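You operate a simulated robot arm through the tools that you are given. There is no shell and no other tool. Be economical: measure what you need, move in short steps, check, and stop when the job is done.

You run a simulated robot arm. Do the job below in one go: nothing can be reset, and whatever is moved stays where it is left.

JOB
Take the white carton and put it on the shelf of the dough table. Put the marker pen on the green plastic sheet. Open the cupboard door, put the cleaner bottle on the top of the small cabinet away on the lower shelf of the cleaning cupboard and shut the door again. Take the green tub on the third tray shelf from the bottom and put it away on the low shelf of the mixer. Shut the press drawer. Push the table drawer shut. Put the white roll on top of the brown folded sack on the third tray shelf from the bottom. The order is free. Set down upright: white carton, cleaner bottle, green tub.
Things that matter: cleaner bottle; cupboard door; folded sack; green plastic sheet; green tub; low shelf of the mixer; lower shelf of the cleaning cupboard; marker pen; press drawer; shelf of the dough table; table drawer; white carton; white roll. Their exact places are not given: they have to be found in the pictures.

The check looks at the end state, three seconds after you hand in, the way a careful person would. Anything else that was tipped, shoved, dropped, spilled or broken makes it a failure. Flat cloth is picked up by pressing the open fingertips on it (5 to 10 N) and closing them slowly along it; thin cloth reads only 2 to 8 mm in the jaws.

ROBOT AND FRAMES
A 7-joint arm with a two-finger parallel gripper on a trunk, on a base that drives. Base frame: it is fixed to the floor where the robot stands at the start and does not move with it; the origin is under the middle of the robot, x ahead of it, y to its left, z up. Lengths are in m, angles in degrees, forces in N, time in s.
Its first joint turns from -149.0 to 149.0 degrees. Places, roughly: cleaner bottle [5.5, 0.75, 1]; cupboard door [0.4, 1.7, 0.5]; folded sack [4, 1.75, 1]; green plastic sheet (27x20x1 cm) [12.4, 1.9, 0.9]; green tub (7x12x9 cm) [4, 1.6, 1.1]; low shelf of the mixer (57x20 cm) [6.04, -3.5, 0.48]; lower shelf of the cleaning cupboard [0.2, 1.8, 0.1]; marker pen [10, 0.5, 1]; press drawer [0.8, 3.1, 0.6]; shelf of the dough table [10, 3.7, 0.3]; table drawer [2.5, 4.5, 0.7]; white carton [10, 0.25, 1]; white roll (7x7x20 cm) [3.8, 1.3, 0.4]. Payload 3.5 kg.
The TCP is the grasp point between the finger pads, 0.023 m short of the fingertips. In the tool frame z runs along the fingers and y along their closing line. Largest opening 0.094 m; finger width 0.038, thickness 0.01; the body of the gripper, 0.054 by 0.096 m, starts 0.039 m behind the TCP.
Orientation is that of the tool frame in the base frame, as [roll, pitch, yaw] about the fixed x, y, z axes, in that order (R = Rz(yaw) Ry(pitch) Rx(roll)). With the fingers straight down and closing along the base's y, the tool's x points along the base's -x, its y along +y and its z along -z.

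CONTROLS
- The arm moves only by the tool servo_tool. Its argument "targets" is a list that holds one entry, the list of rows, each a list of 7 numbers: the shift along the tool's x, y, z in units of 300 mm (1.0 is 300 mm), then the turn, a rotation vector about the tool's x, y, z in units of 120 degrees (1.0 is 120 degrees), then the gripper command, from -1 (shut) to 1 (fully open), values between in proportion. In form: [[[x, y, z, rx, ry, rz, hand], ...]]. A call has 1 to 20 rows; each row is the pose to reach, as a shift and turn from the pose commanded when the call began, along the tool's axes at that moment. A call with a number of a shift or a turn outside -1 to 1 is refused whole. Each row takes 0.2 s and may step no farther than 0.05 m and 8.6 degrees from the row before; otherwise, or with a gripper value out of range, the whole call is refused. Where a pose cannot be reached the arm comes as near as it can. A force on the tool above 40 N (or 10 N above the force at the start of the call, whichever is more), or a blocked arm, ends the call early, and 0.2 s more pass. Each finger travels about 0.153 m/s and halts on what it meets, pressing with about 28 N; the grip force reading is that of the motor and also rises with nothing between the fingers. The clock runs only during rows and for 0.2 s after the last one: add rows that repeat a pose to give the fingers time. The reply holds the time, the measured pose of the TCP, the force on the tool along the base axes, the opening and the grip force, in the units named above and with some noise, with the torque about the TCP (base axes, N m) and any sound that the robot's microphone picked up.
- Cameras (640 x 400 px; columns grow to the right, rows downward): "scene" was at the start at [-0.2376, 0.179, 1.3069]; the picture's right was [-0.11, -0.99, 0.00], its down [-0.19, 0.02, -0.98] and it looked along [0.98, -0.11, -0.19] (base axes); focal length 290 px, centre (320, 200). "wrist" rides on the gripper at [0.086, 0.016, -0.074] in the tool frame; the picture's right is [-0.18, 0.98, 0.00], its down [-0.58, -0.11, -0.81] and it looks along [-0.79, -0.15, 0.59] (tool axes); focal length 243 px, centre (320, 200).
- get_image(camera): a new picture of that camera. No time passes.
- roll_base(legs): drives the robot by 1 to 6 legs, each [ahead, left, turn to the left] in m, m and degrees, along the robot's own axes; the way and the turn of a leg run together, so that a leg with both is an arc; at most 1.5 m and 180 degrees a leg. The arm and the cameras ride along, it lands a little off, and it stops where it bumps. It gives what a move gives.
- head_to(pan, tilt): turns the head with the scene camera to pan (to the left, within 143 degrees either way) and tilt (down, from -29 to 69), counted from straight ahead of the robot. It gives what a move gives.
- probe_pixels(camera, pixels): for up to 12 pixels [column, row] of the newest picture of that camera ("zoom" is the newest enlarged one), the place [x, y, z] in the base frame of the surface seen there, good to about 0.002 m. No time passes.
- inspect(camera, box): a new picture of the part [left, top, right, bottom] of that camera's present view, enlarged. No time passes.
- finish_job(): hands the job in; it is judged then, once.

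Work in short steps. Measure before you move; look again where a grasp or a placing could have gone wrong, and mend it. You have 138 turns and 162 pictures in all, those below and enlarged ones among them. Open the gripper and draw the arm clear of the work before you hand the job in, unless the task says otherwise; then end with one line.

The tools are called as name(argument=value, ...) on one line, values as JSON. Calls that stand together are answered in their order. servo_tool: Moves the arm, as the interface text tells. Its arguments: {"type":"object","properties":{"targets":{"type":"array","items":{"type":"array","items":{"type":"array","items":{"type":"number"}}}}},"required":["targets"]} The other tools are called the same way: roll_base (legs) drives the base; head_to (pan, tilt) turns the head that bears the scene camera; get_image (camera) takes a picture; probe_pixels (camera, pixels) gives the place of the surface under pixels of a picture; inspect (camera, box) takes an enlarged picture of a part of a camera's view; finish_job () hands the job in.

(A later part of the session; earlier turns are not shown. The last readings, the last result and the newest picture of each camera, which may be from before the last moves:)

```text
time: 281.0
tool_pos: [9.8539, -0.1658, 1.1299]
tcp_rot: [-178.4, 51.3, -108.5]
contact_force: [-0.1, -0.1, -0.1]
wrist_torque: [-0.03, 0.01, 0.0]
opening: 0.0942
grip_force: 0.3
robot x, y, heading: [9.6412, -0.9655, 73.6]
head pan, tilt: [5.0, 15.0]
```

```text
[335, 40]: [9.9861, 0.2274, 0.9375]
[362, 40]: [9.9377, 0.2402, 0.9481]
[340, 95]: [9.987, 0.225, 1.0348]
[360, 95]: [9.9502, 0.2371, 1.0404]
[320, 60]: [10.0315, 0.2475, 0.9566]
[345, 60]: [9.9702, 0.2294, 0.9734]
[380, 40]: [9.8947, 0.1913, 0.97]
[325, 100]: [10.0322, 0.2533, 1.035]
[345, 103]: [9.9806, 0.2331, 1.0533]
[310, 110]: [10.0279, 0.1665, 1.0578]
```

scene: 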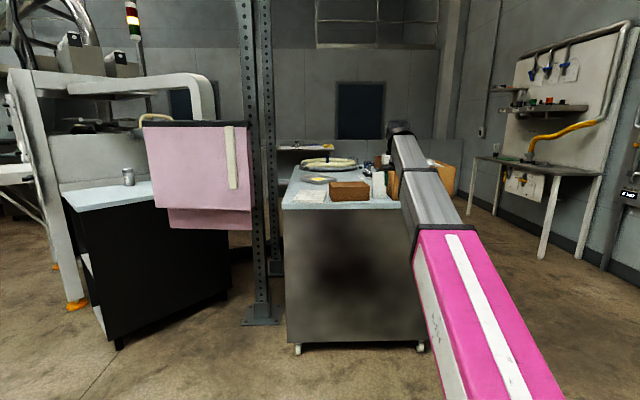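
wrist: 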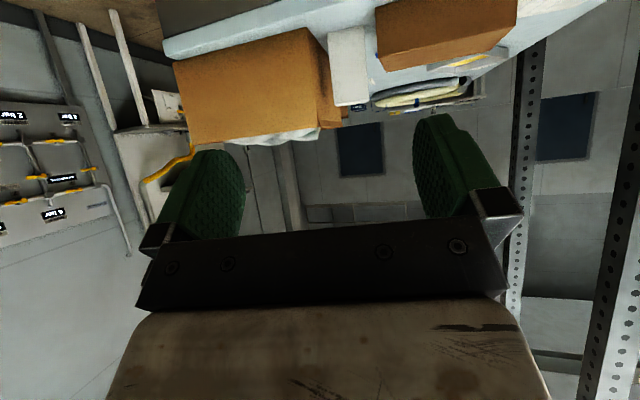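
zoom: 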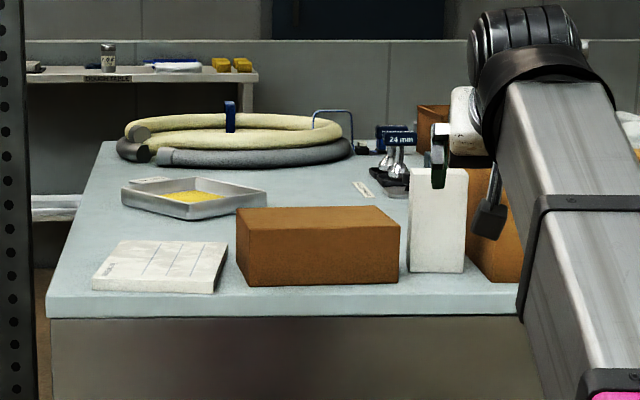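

The carton's front runs from (9.934,0.241) to (10.001,0.221), 7 cm wide, top z 1.05, with about 3–4 cm free on each side. I drive ahead 0.31 m with the hand high and recheck.

roll_base(legs=[[0.31, 0, 0]])

get_image(camera="wrist")

inspect(camera="scene", box=[270, 140, 430, 220])

```text
time: 283.1
tool_pos: [9.947, 0.139, 1.129]
tcp_rot: [-178.4, 51.2, -108.9]
contact_force: [-0.5, -0.3, 0.0]
wrist_torque: [0.04, 0.0, 0.0]
opening: 0.0941
grip_force: 0.1
robot x, y, heading: [9.7297, -0.6592, 73.3]
head pan, tilt: [5.0, 15.0]
```

```text
63 pictures are left
```

wrist: 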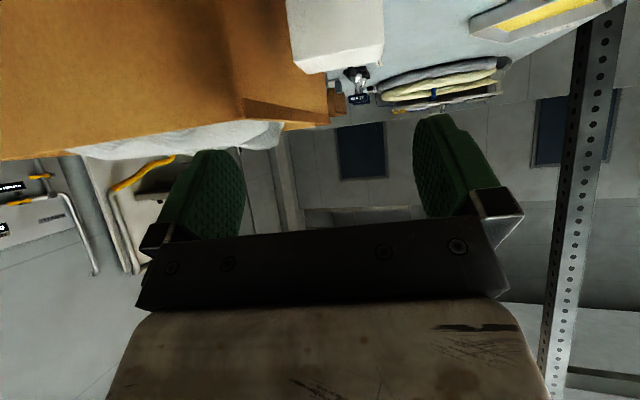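

```text
4.00 times, centred on (350, 180) of scene
```

zoom: 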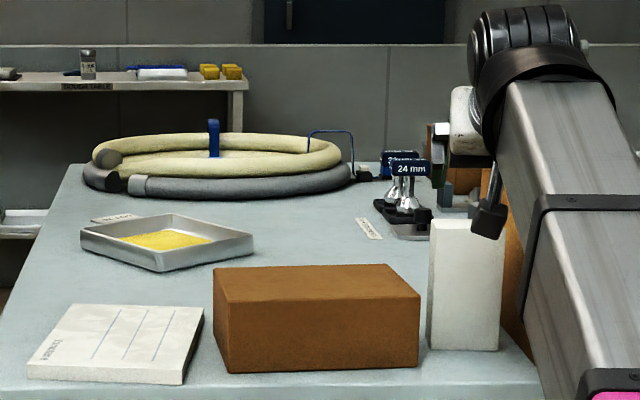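

The carton (zoom 465,290) is straight ahead. I lower in front of it and check the alignment before advancing.

servo_tool(targets=[[[0.107, 0.012, 0.086, 0, 0, 0, 1], [0.215, 0.024, 0.172, 0, 0, 0, 1], [0.322, 0.036, 0.259, 0, 0, 0, 1]]])

get_image(camera="wrist")

probe_pixels(camera="wrist", pixels=[[300, 80], [370, 80], [335, 120], [335, 60], [280, 80], [410, 60], [300, 140], [370, 140]])

```text
time: 283.9
tool_pos: [9.943, 0.1421, 1.0057]
tcp_rot: [-178.4, 51.2, -108.8]
contact_force: [0.4, 0.0, -0.9]
wrist_torque: [-0.02, 0.0, -0.01]
opening: 0.094
grip_force: 0.0
robot x, y, heading: [9.7313, -0.6574, 73.6]
head pan, tilt: [5.0, 15.0]
```

```text
61 pictures are left
```

wrist: 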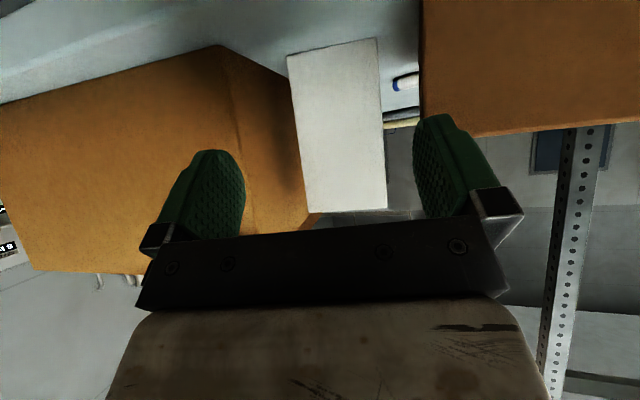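

```text
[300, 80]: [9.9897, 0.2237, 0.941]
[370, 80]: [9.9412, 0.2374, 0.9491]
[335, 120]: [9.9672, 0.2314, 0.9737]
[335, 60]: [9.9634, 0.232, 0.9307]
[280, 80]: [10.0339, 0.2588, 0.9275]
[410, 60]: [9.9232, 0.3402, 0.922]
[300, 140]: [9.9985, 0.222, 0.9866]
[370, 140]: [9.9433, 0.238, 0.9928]
```

The carton is nearly centred (cols 290–385). I shift 5 mm left, advance 10.5 cm and close.

servo_tool(targets=[[[-0.05, 0.017, 0.062, 0, 0, 0, 1], [-0.1, 0.017, 0.124, 0, 0, 0, 1], [-0.16, 0.017, 0.198, 0, 0, 0, 1], [-0.221, 0.017, 0.274, 0, 0, 0, 1], [-0.221, 0.017, 0.274, 0, 0, 0, 0.7], [-0.221, 0.017, 0.274, 0, 0, 0, 0.4], [-0.221, 0.017, 0.274, 0, 0, 0, 0.1], [-0.221, 0.017, 0.274, 0, 0, 0, 0.1]]])

get_image(camera="wrist")

```text
time: 285.7
tool_pos: [9.9723, 0.2448, 1.0056]
tcp_rot: [-178.5, 51.2, -108.8]
contact_force: [0.4, 1.9, 2.5]
wrist_torque: [0.31, 0.16, -0.04]
opening: 0.0702
grip_force: 27.6
robot x, y, heading: [9.7313, -0.6571, 73.4]
head pan, tilt: [5.0, 15.0]
```

```text
60 pictures are left
```

wrist: 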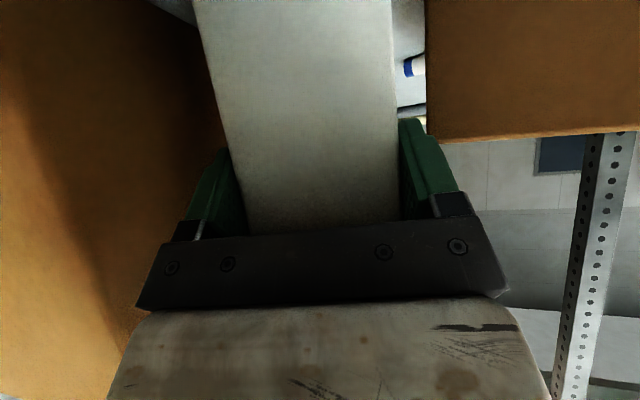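

Gripped at 70 mm. I lift it 12 cm straight up and check.

servo_tool(targets=[[[-0.03, 0, -0.024, 0, 0, 0, 0], [-0.08, 0, -0.064, 0, 0, 0, 0], [-0.16, 0, -0.128, 0, 0, 0, 0], [-0.24, 0, -0.192, 0, 0, 0, 0], [-0.312, 0, -0.251, 0, 0, 0, 0]]])

get_image(camera="scene")

inspect(camera="scene", box=[300, 90, 440, 220])

```text
time: 286.9
tool_pos: [9.9696, 0.2437, 1.1238]
tcp_rot: [-178.5, 51.1, -108.7]
contact_force: [0.0, -0.9, -2.1]
wrist_torque: [-0.01, 0.0, 0.02]
opening: 0.0699
grip_force: 27.9
robot x, y, heading: [9.7293, -0.6556, 73.6]
head pan, tilt: [5.0, 15.0]
```

```text
59 pictures are left
```

scene: 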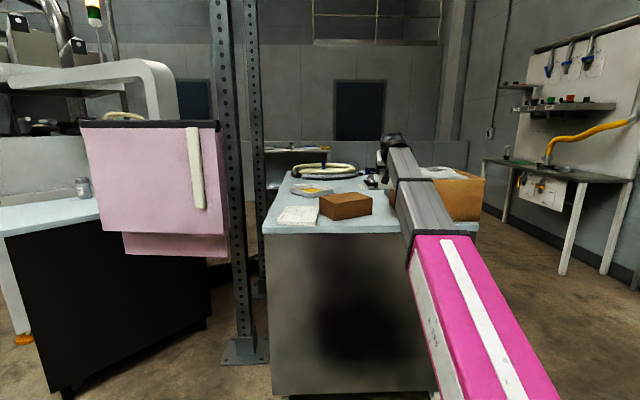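

```text
3.08 times, centred on (370, 155) of scene
```

zoom: 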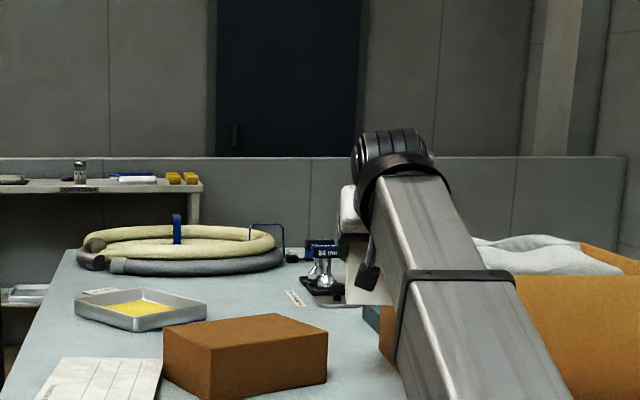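

The carton hangs upright. The dough table stands north, behind the bench. I go round its east side: back off, face north and strafe right, then look.

roll_base(legs=[[-0.5, 0, 0], [0, 0, 16.4], [0, -1.4, 0]])

head_to(pan=8, tilt=12)

get_image(camera="scene")

probe_pixels(camera="scene", pixels=[[400, 300], [300, 300], [250, 300], [450, 220], [500, 200]])

```text
time: 297.3
tool_pos: [10.9372, -0.2034, 1.1238]
tcp_rot: [-178.4, 51.2, -92.0]
contact_force: [-0.5, -0.3, -1.9]
wrist_torque: [-0.01, -0.02, -0.01]
opening: 0.0697
grip_force: 28.4
robot x, y, heading: [10.9695, -1.1408, 90.0]
head pan, tilt: [5.0, 15.0]
```

```text
time: 297.9
tool_pos: [10.9372, -0.2037, 1.1238]
tcp_rot: [-178.4, 51.3, -92.0]
contact_force: [0.3, 0.6, -1.6]
wrist_torque: [-0.02, 0.01, -0.01]
opening: 0.0697
grip_force: 28.3
robot x, y, heading: [10.9689, -1.1368, 90.3]
head pan, tilt: [8.0, 12.0]
```

```text
57 pictures are left
```

scene: 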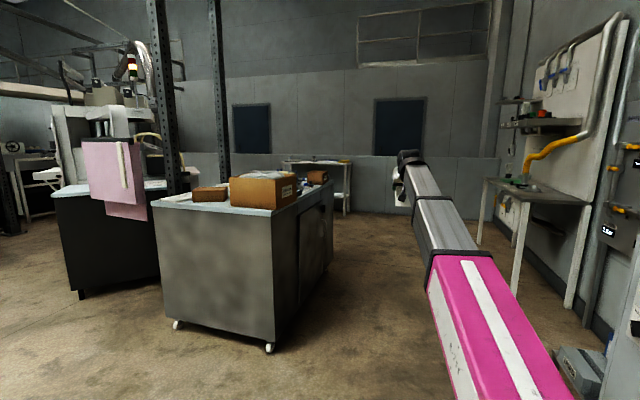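

```text
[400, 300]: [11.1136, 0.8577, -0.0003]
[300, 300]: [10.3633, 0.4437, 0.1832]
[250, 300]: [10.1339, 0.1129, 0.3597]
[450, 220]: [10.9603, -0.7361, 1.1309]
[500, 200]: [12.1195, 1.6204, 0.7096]
```

The corridor between bench and valve table is clear. I drive north along x≈11.3 and look toward the dough table.

roll_base(legs=[[0, -0.3, 0], [1.5, 0, 0], [1.4, 0, 0]])

head_to(pan=35, tilt=18)

get_image(camera="scene")

```text
time: 299.4
tool_pos: [11.1088, -0.2006, 1.1238]
tcp_rot: [-178.5, 51.2, -92.8]
contact_force: [-0.5, 0.5, -1.1]
wrist_torque: [0.01, 0.02, -0.01]
opening: 0.0698
grip_force: 28.0
robot x, y, heading: [11.125, -1.1295, 89.5]
head pan, tilt: [8.0, 12.0]
stopped in leg 1: the robot was blocked; the commanded pose is now the measured one
```

```text
time: 300.4
tool_pos: [11.1087, -0.2005, 1.1245]
tcp_rot: [-178.5, 51.1, -92.9]
contact_force: [-0.8, 0.3, -2.7]
wrist_torque: [-0.01, -0.02, 0.0]
opening: 0.0697
grip_force: 27.8
robot x, y, heading: [11.1248, -1.1346, 89.4]
head pan, tilt: [35.0, 18.0]
```

```text
56 pictures are left
```

scene: 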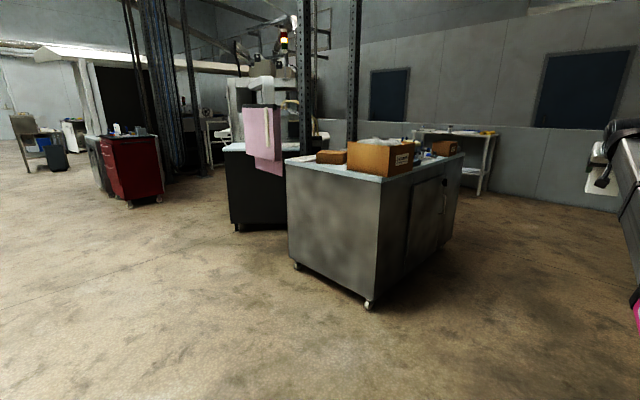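

The base was blocked on its right side; I look there to see what it met.

head_to(pan=-75, tilt=40)

get_image(camera="scene")

```text
time: 302.2
tool_pos: [11.1091, -0.2006, 1.1237]
tcp_rot: [-178.4, 51.2, -92.9]
contact_force: [0.7, -1.3, -2.9]
wrist_torque: [-0.01, 0.04, 0.04]
opening: 0.07
grip_force: 28.1
robot x, y, heading: [11.1256, -1.1327, 89.2]
head pan, tilt: [-75.0, 40.0]
```

```text
55 pictures are left
```

scene: 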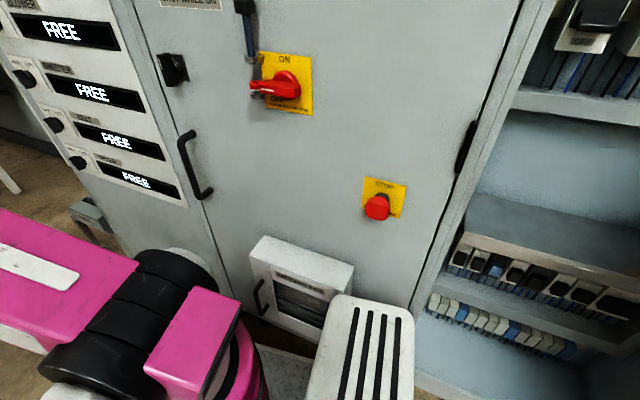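

It was only the large fixed cabinet. I move left a bit, drive north and then look at the dough table.

roll_base(legs=[[0, 0.1, 1], [1.2, 0, 0], [0, -0.15, 0], [1.5, 0, 0]])

head_to(pan=35, tilt=18)

get_image(camera="scene")

```text
time: 317.0
tool_pos: [11.0576, 2.4936, 1.1231]
tcp_rot: [-178.4, 51.2, -89.8]
contact_force: [0.4, -1.1, -2.0]
wrist_torque: [-0.03, -0.04, 0.04]
opening: 0.0698
grip_force: 28.1
robot x, y, heading: [11.1237, 1.5672, 92.6]
head pan, tilt: [-75.0, 40.0]
```

```text
time: 318.9
tool_pos: [11.0582, 2.4926, 1.1245]
tcp_rot: [-178.4, 51.2, -89.7]
contact_force: [0.9, -1.0, -1.4]
wrist_torque: [-0.03, -0.03, -0.04]
opening: 0.0697
grip_force: 28.3
robot x, y, heading: [11.123, 1.5642, 92.6]
head pan, tilt: [35.0, 18.0]
```

```text
54 pictures are left
```

scene: 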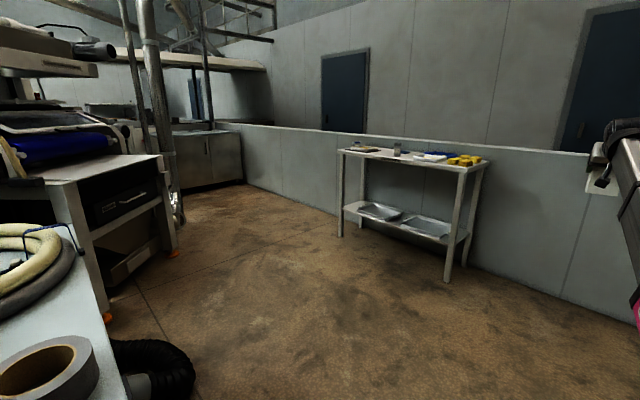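

inspect(camera="scene", box=[320, 130, 510, 290])

probe_pixels(camera="scene", pixels=[[352, 210], [400, 225], [440, 238], [345, 208], [405, 215], [450, 230], [462, 233], [342, 155], [460, 172], [447, 278], [378, 210], [425, 225]])

```text
2.50 times, centred on (415, 210) of scene
```

zoom: 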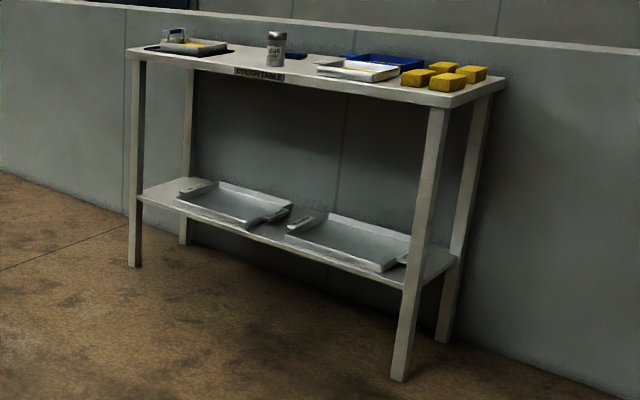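

```text
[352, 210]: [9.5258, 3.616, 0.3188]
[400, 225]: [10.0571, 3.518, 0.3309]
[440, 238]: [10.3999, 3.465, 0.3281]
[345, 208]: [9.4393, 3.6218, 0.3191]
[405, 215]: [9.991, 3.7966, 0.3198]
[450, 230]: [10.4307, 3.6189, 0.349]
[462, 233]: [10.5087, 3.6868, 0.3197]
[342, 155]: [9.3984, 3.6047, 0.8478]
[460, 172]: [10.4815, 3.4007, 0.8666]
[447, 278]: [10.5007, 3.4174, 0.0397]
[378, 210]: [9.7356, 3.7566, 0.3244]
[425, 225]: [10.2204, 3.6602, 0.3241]
```

The lower shelf (z 0.319) carries two trays. I zoom in to find bare space for the carton.

inspect(camera="scene", box=[336, 190, 476, 260])

probe_pixels(camera="zoom", pixels=[[100, 80], [95, 100], [130, 75], [240, 135], [280, 95], [300, 165], [290, 140], [250, 150], [460, 185], [540, 205], [575, 185], [320, 120]])

```text
4.57 times, centred on (406, 225) of scene
```

zoom: 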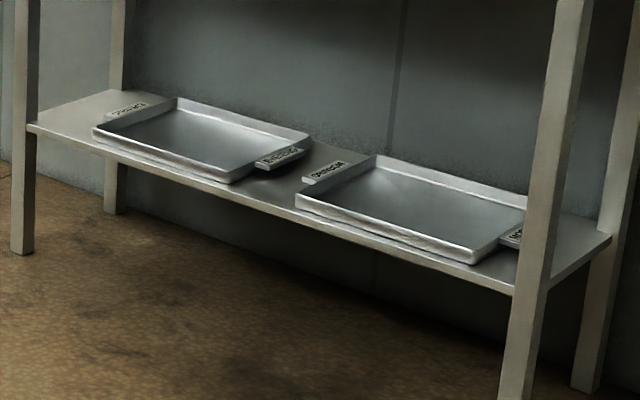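

```text
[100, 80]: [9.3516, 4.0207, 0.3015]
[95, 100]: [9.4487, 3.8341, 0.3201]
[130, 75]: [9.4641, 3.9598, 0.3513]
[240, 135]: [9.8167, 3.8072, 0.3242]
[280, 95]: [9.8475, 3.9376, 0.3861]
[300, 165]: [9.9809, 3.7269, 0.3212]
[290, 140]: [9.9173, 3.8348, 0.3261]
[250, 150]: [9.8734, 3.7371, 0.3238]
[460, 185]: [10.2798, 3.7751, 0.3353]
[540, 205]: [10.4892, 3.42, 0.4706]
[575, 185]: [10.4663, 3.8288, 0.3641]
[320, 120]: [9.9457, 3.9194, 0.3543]
```

I probe the tray corners around the three free stretches.

probe_pixels(camera="zoom", pixels=[[231, 181], [296, 204], [265, 185], [262, 193], [308, 140], [305, 178], [300, 155], [478, 260], [525, 225], [512, 235], [560, 250], [94, 132]])

probe_pixels(camera="zoom", pixels=[[40, 125], [65, 118], [500, 265], [510, 280], [590, 240], [575, 235], [275, 170], [290, 182], [258, 165], [320, 160], [120, 95], [346, 165]])

```text
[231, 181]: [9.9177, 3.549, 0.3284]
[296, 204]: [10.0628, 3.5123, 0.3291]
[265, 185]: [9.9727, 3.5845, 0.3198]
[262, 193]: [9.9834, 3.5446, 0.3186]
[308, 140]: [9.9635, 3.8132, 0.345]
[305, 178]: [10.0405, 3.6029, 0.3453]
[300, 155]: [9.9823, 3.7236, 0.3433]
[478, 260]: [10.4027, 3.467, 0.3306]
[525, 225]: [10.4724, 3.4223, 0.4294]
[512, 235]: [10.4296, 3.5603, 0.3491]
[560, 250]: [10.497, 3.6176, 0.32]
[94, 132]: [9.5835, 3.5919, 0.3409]
```

```text
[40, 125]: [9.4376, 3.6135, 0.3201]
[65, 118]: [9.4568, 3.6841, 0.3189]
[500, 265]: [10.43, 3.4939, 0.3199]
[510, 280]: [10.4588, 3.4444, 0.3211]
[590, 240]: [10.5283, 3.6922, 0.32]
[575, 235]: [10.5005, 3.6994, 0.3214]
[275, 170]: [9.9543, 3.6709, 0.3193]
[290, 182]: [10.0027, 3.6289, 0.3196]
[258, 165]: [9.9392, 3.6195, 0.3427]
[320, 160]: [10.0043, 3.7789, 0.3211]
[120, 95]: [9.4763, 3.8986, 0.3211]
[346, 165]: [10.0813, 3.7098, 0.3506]
```

The left end of the shelf has 14 cm of bare width between leg (9.43) and tray (9.58). I check obstacles for the drive there.

probe_pixels(camera="scene", pixels=[[173, 253], [107, 318], [150, 390], [190, 380], [80, 240], [128, 380], [170, 215], [240, 183]])

servo_tool(targets=[[[0.12, 0, 0.06, 0, 0, 0, 0], [0.24, 0, 0.12, 0, 0, 0, 0], [0.36, 0, 0.18, 0, 0, 0, 0], [0.48, 0, 0.24, 0, 0, 0, 0], [0.6, 0, 0.3, 0, 0, 0, 0], [0.72, 0, 0.36, 0, 0, 0, 0], [0.84, 0, 0.42, 0, 0, 0, 0], [0.96, 0, 0.48, 0, 0, 0, 0]]])

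```text
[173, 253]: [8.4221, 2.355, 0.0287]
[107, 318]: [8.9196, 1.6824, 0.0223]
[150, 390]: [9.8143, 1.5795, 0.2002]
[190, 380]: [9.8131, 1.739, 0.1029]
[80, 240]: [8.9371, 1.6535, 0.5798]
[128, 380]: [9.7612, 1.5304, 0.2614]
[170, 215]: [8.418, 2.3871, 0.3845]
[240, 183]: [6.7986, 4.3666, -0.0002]
```

```text
time: 320.7
tool_pos: [11.0621, 2.4258, 0.8087]
tcp_rot: [-178.4, 51.3, -89.8]
contact_force: [0.4, 0.3, -1.4]
wrist_torque: [0.0, 0.03, -0.02]
opening: 0.07
grip_force: 27.2
robot x, y, heading: [11.1242, 1.5624, 92.3]
head pan, tilt: [35.0, 18.0]
```

The way is clear. I lower the carton to z≈0.435 and then drive over in front of the left end, parallel to the table.

servo_tool(targets=[[[0.108, 0, 0.087, 0, 0, 0, 0], [0.216, 0, 0.174, 0, 0, 0, 0], [0.324, 0, 0.261, 0, 0, 0, 0], [0.432, 0, 0.348, 0, 0, 0, 0], [0.54, 0, 0.435, 0, 0, 0, 0], [0.648, 0, 0.522, 0, 0, 0, 0], [0.756, 0, 0.609, 0, 0, 0, 0], [0.864, 0, 0.696, 0, 0, 0, 0], [0.973, 0, 0.783, 0, 0, 0, 0]]])

roll_base(legs=[[0.6, 0, 0], [0, 0, -11.7], [0, 0.9, 0], [0, 0.85, 0]])

head_to(pan=0, tilt=30)

get_image(camera="scene")

get_image(camera="wrist")

```text
time: 322.7
tool_pos: [11.0697, 2.425, 0.4302]
tcp_rot: [-178.5, 51.2, -89.9]
contact_force: [-0.2, -0.1, -1.5]
wrist_torque: [-0.02, 0.0, 0.0]
opening: 0.0697
grip_force: 28.1
robot x, y, heading: [11.1275, 1.5627, 92.4]
head pan, tilt: [35.0, 18.0]
```

```text
time: 335.4
tool_pos: [9.4844, 3.3169, 0.4309]
tcp_rot: [-178.4, 51.2, -101.2]
contact_force: [0.0, -0.1, -2.4]
wrist_torque: [-0.01, 0.0, 0.0]
opening: 0.07
grip_force: 28.3
robot x, y, heading: [9.3662, 2.4617, 81.1]
head pan, tilt: [35.0, 18.0]
```

```text
time: 336.4
tool_pos: [9.4849, 3.3175, 0.4313]
tcp_rot: [-178.4, 51.2, -101.2]
contact_force: [0.4, 0.2, -1.9]
wrist_torque: [-0.03, 0.01, 0.01]
opening: 0.0699
grip_force: 28.0
robot x, y, heading: [9.3704, 2.4602, 81.2]
head pan, tilt: [0.0, 30.0]
```

```text
51 pictures are left
```

scene: 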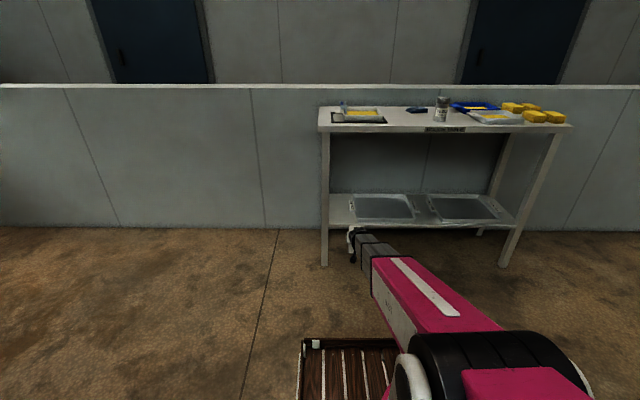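

```text
50 pictures are left
```

wrist: 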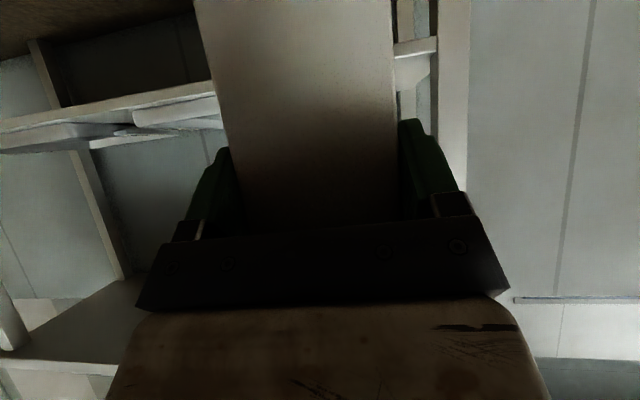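

I zoom on the shelf's left end to confirm the free spot.

inspect(camera="scene", box=[310, 180, 430, 270])

probe_pixels(camera="zoom", pixels=[[118, 200], [118, 100], [150, 150], [180, 150], [215, 150], [225, 200], [250, 190], [130, 230], [180, 220], [225, 110], [200, 110]])

```text
4.44 times, centred on (370, 225) of scene
```

zoom: 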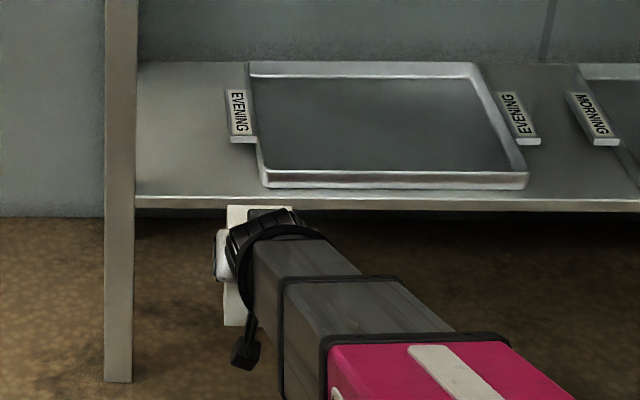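

```text
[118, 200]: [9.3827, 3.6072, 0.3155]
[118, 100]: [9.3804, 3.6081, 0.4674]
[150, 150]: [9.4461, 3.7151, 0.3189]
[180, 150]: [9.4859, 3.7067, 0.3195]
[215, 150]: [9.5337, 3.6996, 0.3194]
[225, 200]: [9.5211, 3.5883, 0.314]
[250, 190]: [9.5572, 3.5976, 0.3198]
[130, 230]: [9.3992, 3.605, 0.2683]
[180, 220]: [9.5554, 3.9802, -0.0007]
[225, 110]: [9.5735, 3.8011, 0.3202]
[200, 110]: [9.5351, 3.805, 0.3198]
```

The bare stretch runs from the leg (x 9.405) to the tray (x 9.585), front edge y≈3.597. I shift 3 cm left and drive the carton in.

roll_base(legs=[[0, 0.033, 0], [0.33, 0, 0]])

inspect(camera="scene", box=[310, 170, 430, 290])

get_image(camera="wrist")

```text
time: 339.1
tool_pos: [9.5058, 3.6475, 0.4299]
tcp_rot: [-178.3, 51.2, -101.2]
contact_force: [0.2, 0.8, -1.6]
wrist_torque: [0.01, 0.04, -0.05]
opening: 0.0695
grip_force: 27.7
robot x, y, heading: [9.3855, 2.7906, 81.0]
head pan, tilt: [0.0, 30.0]
```

```text
3.33 times, centred on (370, 230) of scene
```

zoom: 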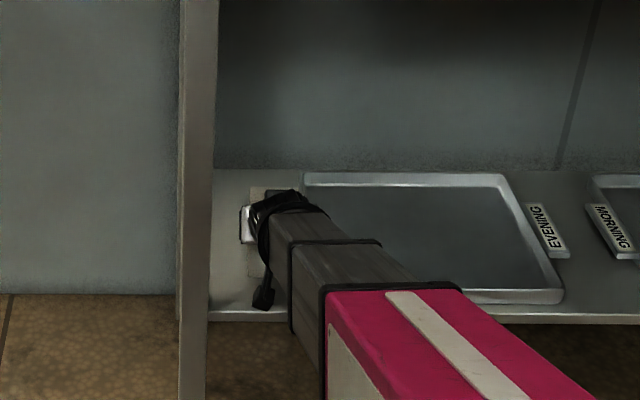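

```text
47 pictures are left
```

wrist: 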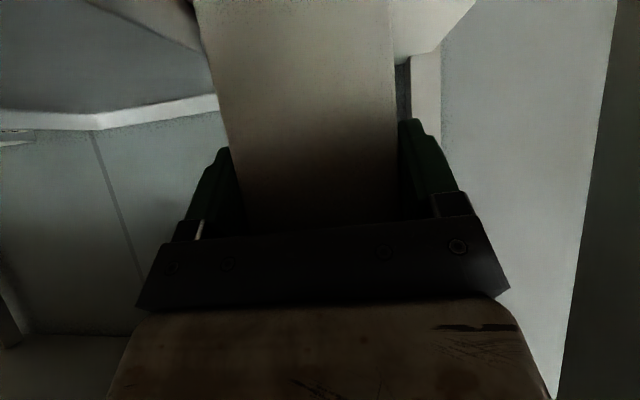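

All clear. I lower the carton 2.6 cm to the shelf.

servo_tool(targets=[[[0.03, 0, 0.024, 0, 0, 0, 0], [0.055, 0, 0.044, 0, 0, 0, 0], [0.065, 0, 0.052, 0, 0, 0, 0], [0.07, 0, 0.056, 0, 0, 0, 0]]])

```text
time: 340.1
tool_pos: [9.5073, 3.6478, 0.4035]
tcp_rot: [-178.7, 51.5, -101.4]
contact_force: [0.9, -4.2, 21.7]
wrist_torque: [0.48, 0.45, 0.08]
opening: 0.0696
grip_force: 28.4
robot x, y, heading: [9.3894, 2.7951, 80.9]
head pan, tilt: [0.0, 30.0]
```

Contact with 22 N. I ease a millimetre, open and retreat level.

servo_tool(targets=[[[-0.004, 0, -0.003, 0, 0, 0, 0.3], [-0.004, 0, -0.003, 0, 0, 0, 0.7], [-0.004, 0, -0.003, 0, 0, 0, 1], [-0.004, 0, -0.003, 0, 0, 0, 1], [0.05, 0, -0.075, 0, 0, 0, 1], [0.14, 0, -0.185, 0, 0, 0, 1], [0.23, 0, -0.296, 0, 0, 0, 1]]])

roll_base(legs=[[-0.45, 0, 0]])

inspect(camera="scene", box=[300, 100, 460, 270])

```text
time: 341.6
tool_pos: [9.4807, 3.5342, 0.4027]
tcp_rot: [-178.4, 51.2, -101.2]
contact_force: [-1.5, -0.9, -0.8]
wrist_torque: [0.01, 0.03, 0.01]
opening: 0.0941
grip_force: 0.1
robot x, y, heading: [9.3886, 2.7916, 80.8]
head pan, tilt: [0.0, 30.0]
```

```text
time: 344.4
tool_pos: [9.4064, 3.0953, 0.4018]
tcp_rot: [-178.5, 51.1, -100.7]
contact_force: [-0.3, 0.4, 0.1]
wrist_torque: [0.0, 0.03, 0.01]
opening: 0.0939
grip_force: 0.0
robot x, y, heading: [9.3207, 2.3484, 81.6]
head pan, tilt: [0.0, 30.0]
```

```text
2.35 times, centred on (380, 185) of scene
```

zoom: 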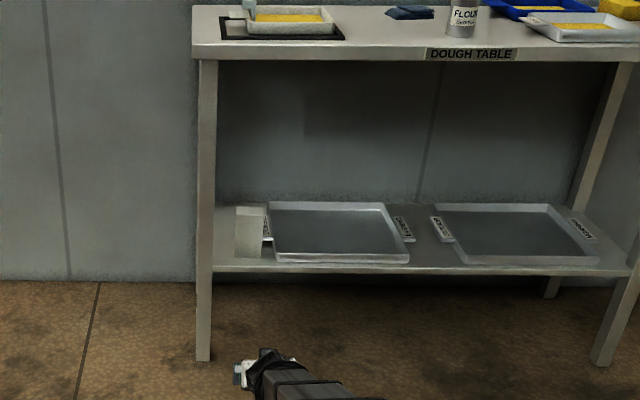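

The carton stands upright on the shelf's left end. I raise the arm with the tool down and drive back round toward the bench's east side to look for the pen.

servo_tool(targets=[[[-0.108, 0, -0.087, 0, 0.045, 0, 1], [-0.216, 0, -0.174, 0, 0.09, 0, 1], [-0.324, 0, -0.261, 0, 0.135, 0, 1], [-0.432, 0, -0.348, 0, 0.18, 0, 1], [-0.54, 0, -0.435, 0, 0.225, 0, 1], [-0.648, 0, -0.522, 0, 0.27, 0, 1], [-0.756, 0, -0.609, 0, 0.315, 0, 1], [-0.864, 0, -0.696, 0, 0.36, 0, 1], [-0.973, 0, -0.783, 0, 0.4, 0, 1], [-1.0, 0, -0.85, 0, 0.424, 0, 1], [-1.0, 0, -0.95, 0, 0.424, 0, 1]]])

roll_base(legs=[[0, -0.9, 0], [0, -0.9, 8.4], [-1.2, 0, 0], [0, 0, 60]])

head_to(pan=45, tilt=20)

get_image(camera="scene")

```text
time: 346.8
tool_pos: [9.3904, 3.0616, 0.8149]
tcp_rot: [-178.9, 0.3, -101.8]
contact_force: [0.5, 0.3, -0.5]
wrist_torque: [0.02, 0.02, 0.0]
opening: 0.094
grip_force: 0.0
robot x, y, heading: [9.3215, 2.3503, 81.5]
head pan, tilt: [0.0, 30.0]
```

```text
time: 363.7
tool_pos: [10.5577, 1.3981, 0.816]
tcp_rot: [-177.5, 0.6, -46.5]
contact_force: [13.1, 11.3, 4.2]
wrist_torque: [-0.65, 0.83, -0.23]
opening: 0.0858
grip_force: 0.1
robot x, y, heading: [11.1079, 0.9345, 138.2]
head pan, tilt: [0.0, 30.0]
stopped in leg 4: the force on the tool passed its limit at 161 N (the readings are from after the stop); the commanded pose is now the measured one
```

```text
time: 364.8
tool_pos: [10.556, 1.3978, 0.8145]
tcp_rot: [-177.5, 0.6, -46.3]
contact_force: [17.4, 14.7, 0.1]
wrist_torque: [-0.79, 0.88, -0.28]
opening: 0.0837
grip_force: 0.1
robot x, y, heading: [11.1072, 0.9413, 138.6]
head pan, tilt: [45.0, 20.0]
```

```text
45 pictures are left
```

scene: 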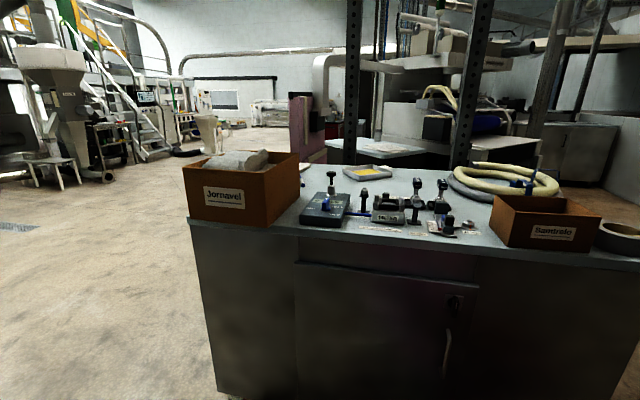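

The hand bumped the bench's side while turning. I turn back right, and check whether the bench or things on it shifted.

roll_base(legs=[[0, 0, -12]])

head_to(pan=55, tilt=20)

get_image(camera="scene")

inspect(camera="scene", box=[160, 130, 400, 260])

```text
time: 366.0
tool_pos: [10.6636, 1.501, 0.8155]
tcp_rot: [-177.6, 0.6, -58.4]
contact_force: [0.3, 0.0, 0.3]
wrist_torque: [0.0, 0.0, 0.02]
opening: 0.0941
grip_force: 0.0
robot x, y, heading: [11.1056, 0.9395, 126.4]
head pan, tilt: [45.0, 20.0]
```

```text
time: 366.7
tool_pos: [10.6622, 1.502, 0.815]
tcp_rot: [-177.5, 0.5, -58.4]
contact_force: [0.2, 0.5, 0.1]
wrist_torque: [0.0, -0.04, 0.01]
opening: 0.0937
grip_force: 0.0
robot x, y, heading: [11.1067, 0.9396, 126.6]
head pan, tilt: [55.0, 20.0]
```

```text
44 pictures are left
```

scene: 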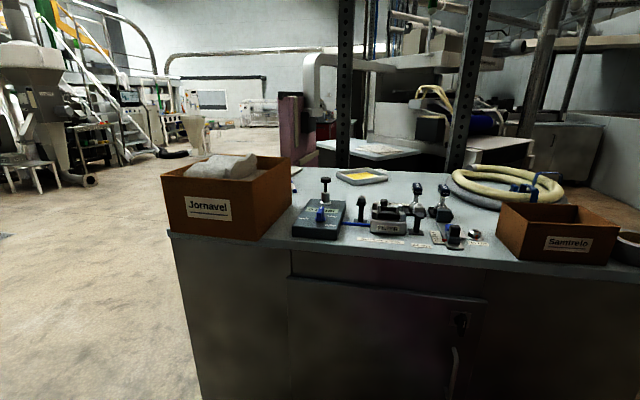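

```text
2.67 times, centred on (280, 195) of scene
```

zoom: 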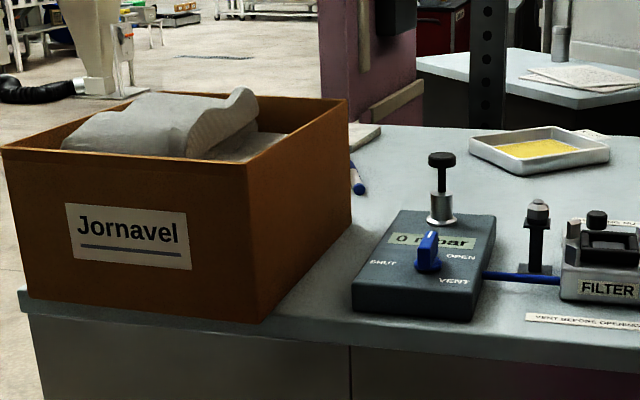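

Everything on the bench stands. The pen's end shows at zoom (357,178). I probe it and the bench edge.

probe_pixels(camera="zoom", pixels=[[357, 172], [359, 188], [354, 160], [25, 305], [270, 325], [262, 250], [355, 220], [400, 250], [360, 205]])

```text
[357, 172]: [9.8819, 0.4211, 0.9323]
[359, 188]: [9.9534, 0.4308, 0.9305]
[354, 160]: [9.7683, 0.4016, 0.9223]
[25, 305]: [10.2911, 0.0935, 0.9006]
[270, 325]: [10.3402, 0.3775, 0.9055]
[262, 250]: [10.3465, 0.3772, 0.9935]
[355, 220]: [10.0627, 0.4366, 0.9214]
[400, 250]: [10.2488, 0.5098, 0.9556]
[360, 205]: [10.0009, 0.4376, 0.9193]
```

The bench has not moved. The pen lies nearly along x, from about (9.85,0.417) to (9.96,0.431). I raise the hand, drive back round to the south side, and turn the hand so that it closes along y.

servo_tool(targets=[[[0, 0, -0.12, 0, 0, 0, 0.5], [0, 0, -0.24, 0, 0, 0, 0], [0, 0, -0.38, 0, 0, 0, 0]]])

roll_base(legs=[[0, 0, -36.5], [-1.0, 0.05, 0], [-0.95, 0, 0], [0, 1.1, 0]])

head_to(pan=0, tilt=18)

inspect(camera="scene", box=[240, 120, 440, 245])

```text
time: 367.5
tool_pos: [10.6615, 1.4984, 0.9282]
tcp_rot: [-177.4, 0.6, -58.4]
contact_force: [0.8, -0.5, 0.3]
wrist_torque: [0.02, 0.0, -0.03]
opening: 0.047
grip_force: 0.0
robot x, y, heading: [11.1062, 0.9406, 126.5]
head pan, tilt: [55.0, 20.0]
```

```text
time: 384.3
tool_pos: [9.8685, -0.2922, 0.9269]
tcp_rot: [-177.5, 0.6, -93.4]
contact_force: [0.3, 0.2, -1.4]
wrist_torque: [-0.01, -0.02, -0.04]
opening: 0.0471
grip_force: 0.1
robot x, y, heading: [9.9091, -1.005, 91.4]
head pan, tilt: [55.0, 20.0]
```

```text
time: 385.5
tool_pos: [9.8686, -0.2916, 0.9275]
tcp_rot: [-177.6, 0.6, -93.5]
contact_force: [-0.8, -0.3, -0.6]
wrist_torque: [0.0, 0.0, 0.03]
opening: 0.0472
grip_force: 0.0
robot x, y, heading: [9.911, -1.0048, 91.3]
head pan, tilt: [0.0, 18.0]
```

```text
3.20 times, centred on (340, 182) of scene
```

zoom: 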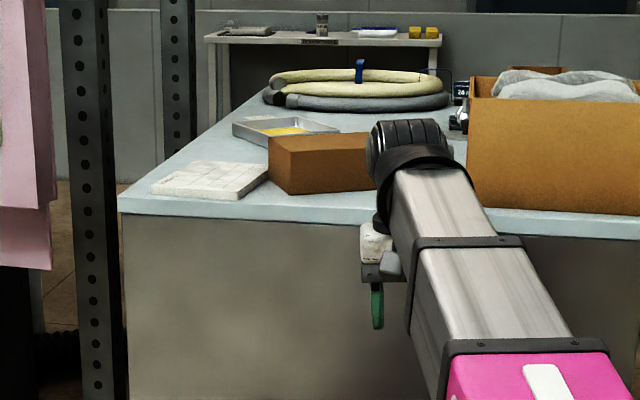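

I raise and extend the hand south of the bench and turn it so that its closing line will run across the pen.

servo_tool(targets=[[[-0.07, 0, -0.05, 0, 0, 0.066, 0], [-0.14, 0, -0.1, 0, 0, 0.132, 0], [-0.21, 0, -0.15, 0, 0, 0.198, 0], [-0.28, 0, -0.2, 0, 0, 0.264, 0], [-0.35, 0, -0.25, 0, 0, 0.33, 0], [-0.42, 0, -0.3, 0, 0, 0.396, 0], [-0.48, 0, -0.35, 0, 0, 0.462, 0], [-0.54, 0, -0.39, 0, 0, 0.528, 0], [-0.57, 0, -0.42, 0, 0, 0.594, 0], [-0.57, 0, -0.44, 0, 0, 0.654, 0]]])

get_image(camera="wrist")

```text
time: 387.7
tool_pos: [9.8732, -0.1224, 1.0597]
tcp_rot: [179.9, 2.4, -172.1]
contact_force: [0.3, -0.2, 0.6]
wrist_torque: [0.01, 0.0, 0.02]
opening: 0.0472
grip_force: 0.1
robot x, y, heading: [9.9096, -1.0025, 91.2]
head pan, tilt: [0.0, 18.0]
```

```text
41 pictures are left
```

wrist: 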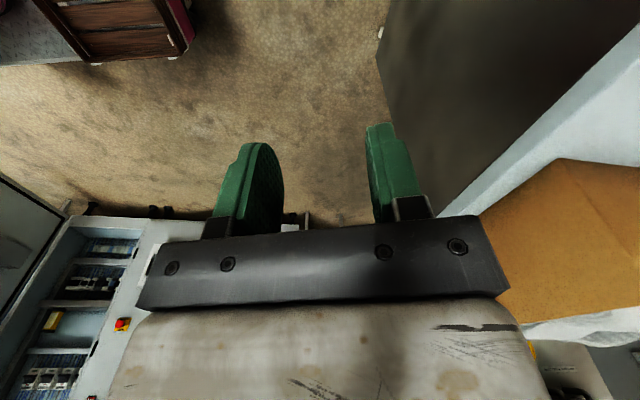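

The fingertips (z 1.037) clear the small box. I drive ahead over the bench toward the pen and look with the wrist camera.

roll_base(legs=[[0, -0.045, 0], [0.5, 0, 0]])

get_image(camera="wrist")

inspect(camera="scene", box=[260, 100, 420, 240])

```text
time: 391.2
tool_pos: [9.9134, 0.3925, 1.0599]
tcp_rot: [180.0, 2.5, -172.3]
contact_force: [-0.4, 0.9, 0.2]
wrist_torque: [-0.01, 0.04, -0.04]
opening: 0.0469
grip_force: 0.0
robot x, y, heading: [9.9481, -0.4892, 91.1]
head pan, tilt: [0.0, 18.0]
```

```text
40 pictures are left
```

wrist: 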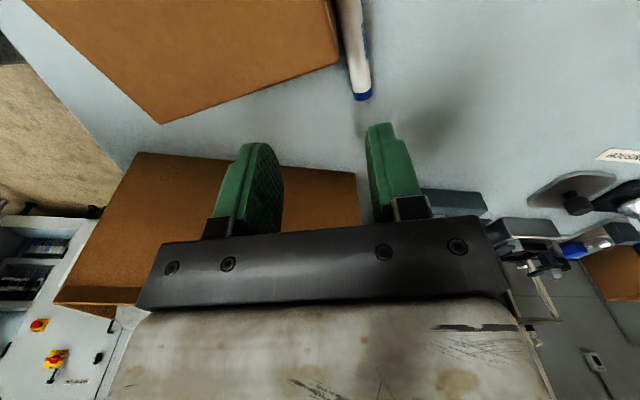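

```text
2.86 times, centred on (340, 170) of scene
```

zoom: 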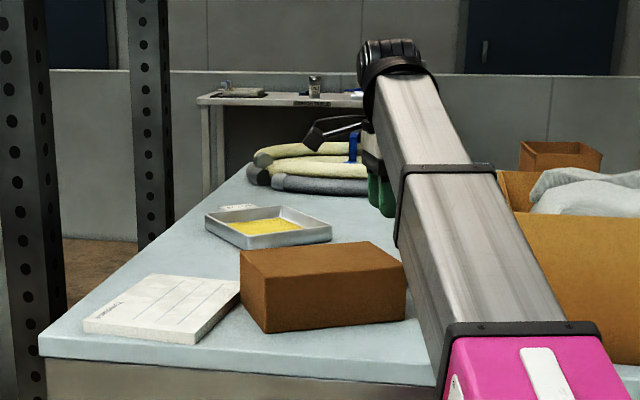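

The pen is at (355,50), beside the small box, with its blue end at (363,97). I probe its axis.

probe_pixels(camera="wrist", pixels=[[363, 97], [358, 75], [352, 45], [347, 15], [344, 3], [338, 60], [320, 30], [370, 60]])

probe_pixels(camera="zoom", pixels=[[300, 260], [380, 260], [395, 285], [320, 248], [385, 205], [250, 255]])

```text
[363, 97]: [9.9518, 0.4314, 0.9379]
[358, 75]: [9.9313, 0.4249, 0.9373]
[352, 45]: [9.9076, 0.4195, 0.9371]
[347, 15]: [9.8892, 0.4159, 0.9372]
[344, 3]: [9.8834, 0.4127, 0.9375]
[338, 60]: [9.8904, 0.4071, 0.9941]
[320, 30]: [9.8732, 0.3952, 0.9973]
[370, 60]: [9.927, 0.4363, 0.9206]
```

```text
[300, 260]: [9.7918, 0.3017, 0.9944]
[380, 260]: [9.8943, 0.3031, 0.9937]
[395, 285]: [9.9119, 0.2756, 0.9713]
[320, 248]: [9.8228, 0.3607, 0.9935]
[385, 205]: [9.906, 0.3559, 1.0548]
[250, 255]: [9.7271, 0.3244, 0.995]
```

The pen (top z 0.9375, axis 15°) lies right behind the small box, whose NE corner is at (9.89,0.407); its free end from x 9.90 to 9.955 can be gripped. I check how low the wrist camera housing hangs.

probe_pixels(camera="zoom", pixels=[[308, 147], [320, 140], [345, 125], [312, 132], [360, 180], [372, 210]])

```text
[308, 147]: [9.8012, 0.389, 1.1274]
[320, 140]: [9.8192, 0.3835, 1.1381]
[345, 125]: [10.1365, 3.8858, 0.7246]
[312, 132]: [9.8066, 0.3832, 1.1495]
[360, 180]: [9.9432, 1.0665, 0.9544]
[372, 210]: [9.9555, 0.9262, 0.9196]
```

Its housing will clear the box top by about 1 cm. I align over the pen's free end, level the tool and come down to 2.5 cm above the pen, with the hand slightly opened.

servo_tool(targets=[[[-0.03, 0.05, 0, 0, 0.01, -0.03, -0.1], [-0.062, 0.101, 0.05, 0, 0.02, -0.063, -0.1], [-0.062, 0.101, 0.15, 0, 0.02, -0.063, -0.1], [-0.062, 0.101, 0.25, 0, 0.02, -0.063, -0.1]]])

get_image(camera="wrist")

```text
time: 392.2
tool_pos: [9.9317, 0.4269, 0.9846]
tcp_rot: [-179.9, 0.1, -164.7]
contact_force: [-0.7, 0.5, -0.3]
wrist_torque: [0.04, -0.03, -0.03]
opening: 0.0423
grip_force: 0.1
robot x, y, heading: [9.9455, -0.4887, 90.9]
head pan, tilt: [0.0, 18.0]
```

```text
38 pictures are left
```

wrist: 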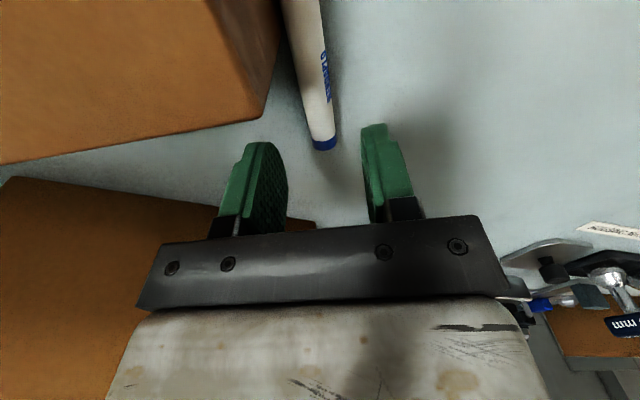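

The pen's blue end lies between the fingers. I lower to z 0.946 and close.

servo_tool(targets=[[[0, 0, 0.06, 0, 0, 0, -0.1], [0, 0, 0.11, 0, 0, 0, -0.1], [0, 0, 0.128, 0, 0, 0, -0.1], [0, 0, 0.128, 0, 0, 0, -0.5], [0, 0, 0.128, 0, 0, 0, -1], [0, 0, 0.128, 0, 0, 0, -1]]])

get_image(camera="wrist")

```text
time: 393.6
tool_pos: [9.9324, 0.4258, 0.9486]
tcp_rot: [-179.9, 0.1, -164.6]
contact_force: [-0.4, -0.7, -0.4]
wrist_torque: [0.0, 0.02, -0.02]
opening: 0.0155
grip_force: 27.7
robot x, y, heading: [9.9477, -0.4917, 91.1]
head pan, tilt: [0.0, 18.0]
```

```text
37 pictures are left
```

wrist: 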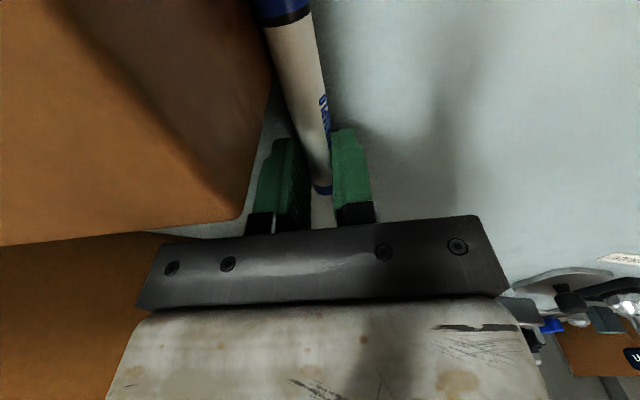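

Gripped (15.5 mm). I lift it, check, and back away from the bench.

servo_tool(targets=[[[0, 0, -0.05, 0, 0, 0, -1], [0, 0, -0.15, 0, 0, 0, -1], [0, 0, -0.28, 0, 0, 0, -1], [0, 0, -0.4, 0, 0, 0, -1]]])

get_image(camera="wrist")

roll_base(legs=[[-0.6, 0, 0], [0, -1.1, 0]])

```text
time: 394.6
tool_pos: [9.9359, 0.4266, 1.0669]
tcp_rot: [-179.9, 0.1, -164.7]
contact_force: [-0.3, -0.3, -0.4]
wrist_torque: [0.0, 0.02, 0.01]
opening: 0.0153
grip_force: 28.1
robot x, y, heading: [9.9497, -0.4873, 91.2]
head pan, tilt: [0.0, 18.0]
```

```text
36 pictures are left
```

wrist: 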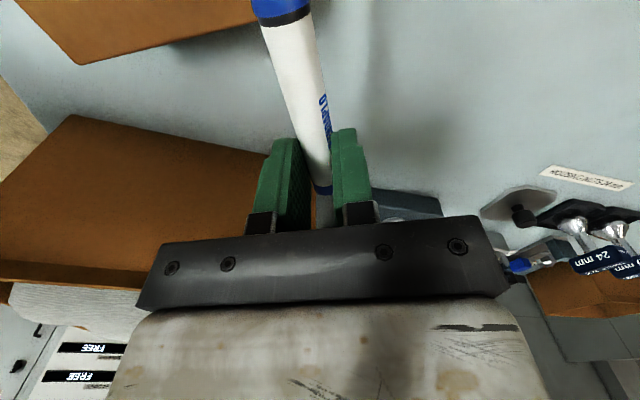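

```text
time: 403.2
tool_pos: [11.0856, -0.1709, 1.067]
tcp_rot: [-180.0, 0.1, -167.4]
contact_force: [0.0, 0.4, -0.2]
wrist_torque: [-0.01, -0.01, 0.01]
opening: 0.0152
grip_force: 27.7
robot x, y, heading: [11.056, -1.0906, 88.3]
head pan, tilt: [0.0, 18.0]
```

The pen is held firmly. I drive north along the corridor to the green sheet's table and turn to face it.

roll_base(legs=[[1.5, 0, 1.5], [1.45, 0, 0], [0, 0, -89]])

head_to(pan=0, tilt=25)

get_image(camera="scene")

```text
time: 421.1
tool_pos: [11.9735, 1.8197, 1.0669]
tcp_rot: [-179.9, 0.2, 104.7]
contact_force: [-0.5, 0.7, -0.2]
wrist_torque: [-0.02, 0.02, 0.0]
opening: 0.0154
grip_force: 28.3
robot x, y, heading: [11.0603, 1.8167, 0.4]
head pan, tilt: [0.0, 18.0]
```

```text
time: 421.8
tool_pos: [11.9717, 1.8199, 1.0676]
tcp_rot: [-179.9, 0.0, 104.7]
contact_force: [-0.2, -0.2, 0.6]
wrist_torque: [0.0, -0.02, -0.04]
opening: 0.0151
grip_force: 27.8
robot x, y, heading: [11.0555, 1.8135, 0.2]
head pan, tilt: [0.0, 25.0]
```

```text
35 pictures are left
```

scene: 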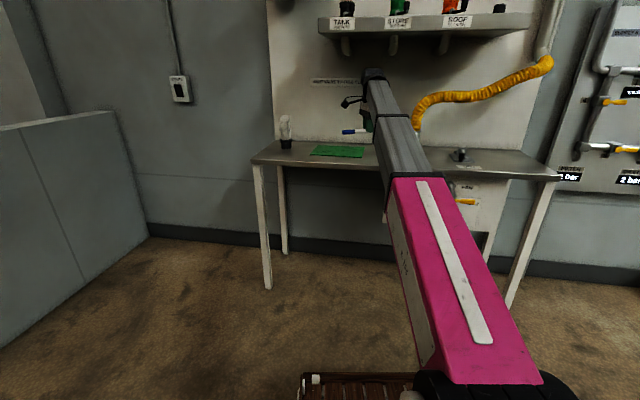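

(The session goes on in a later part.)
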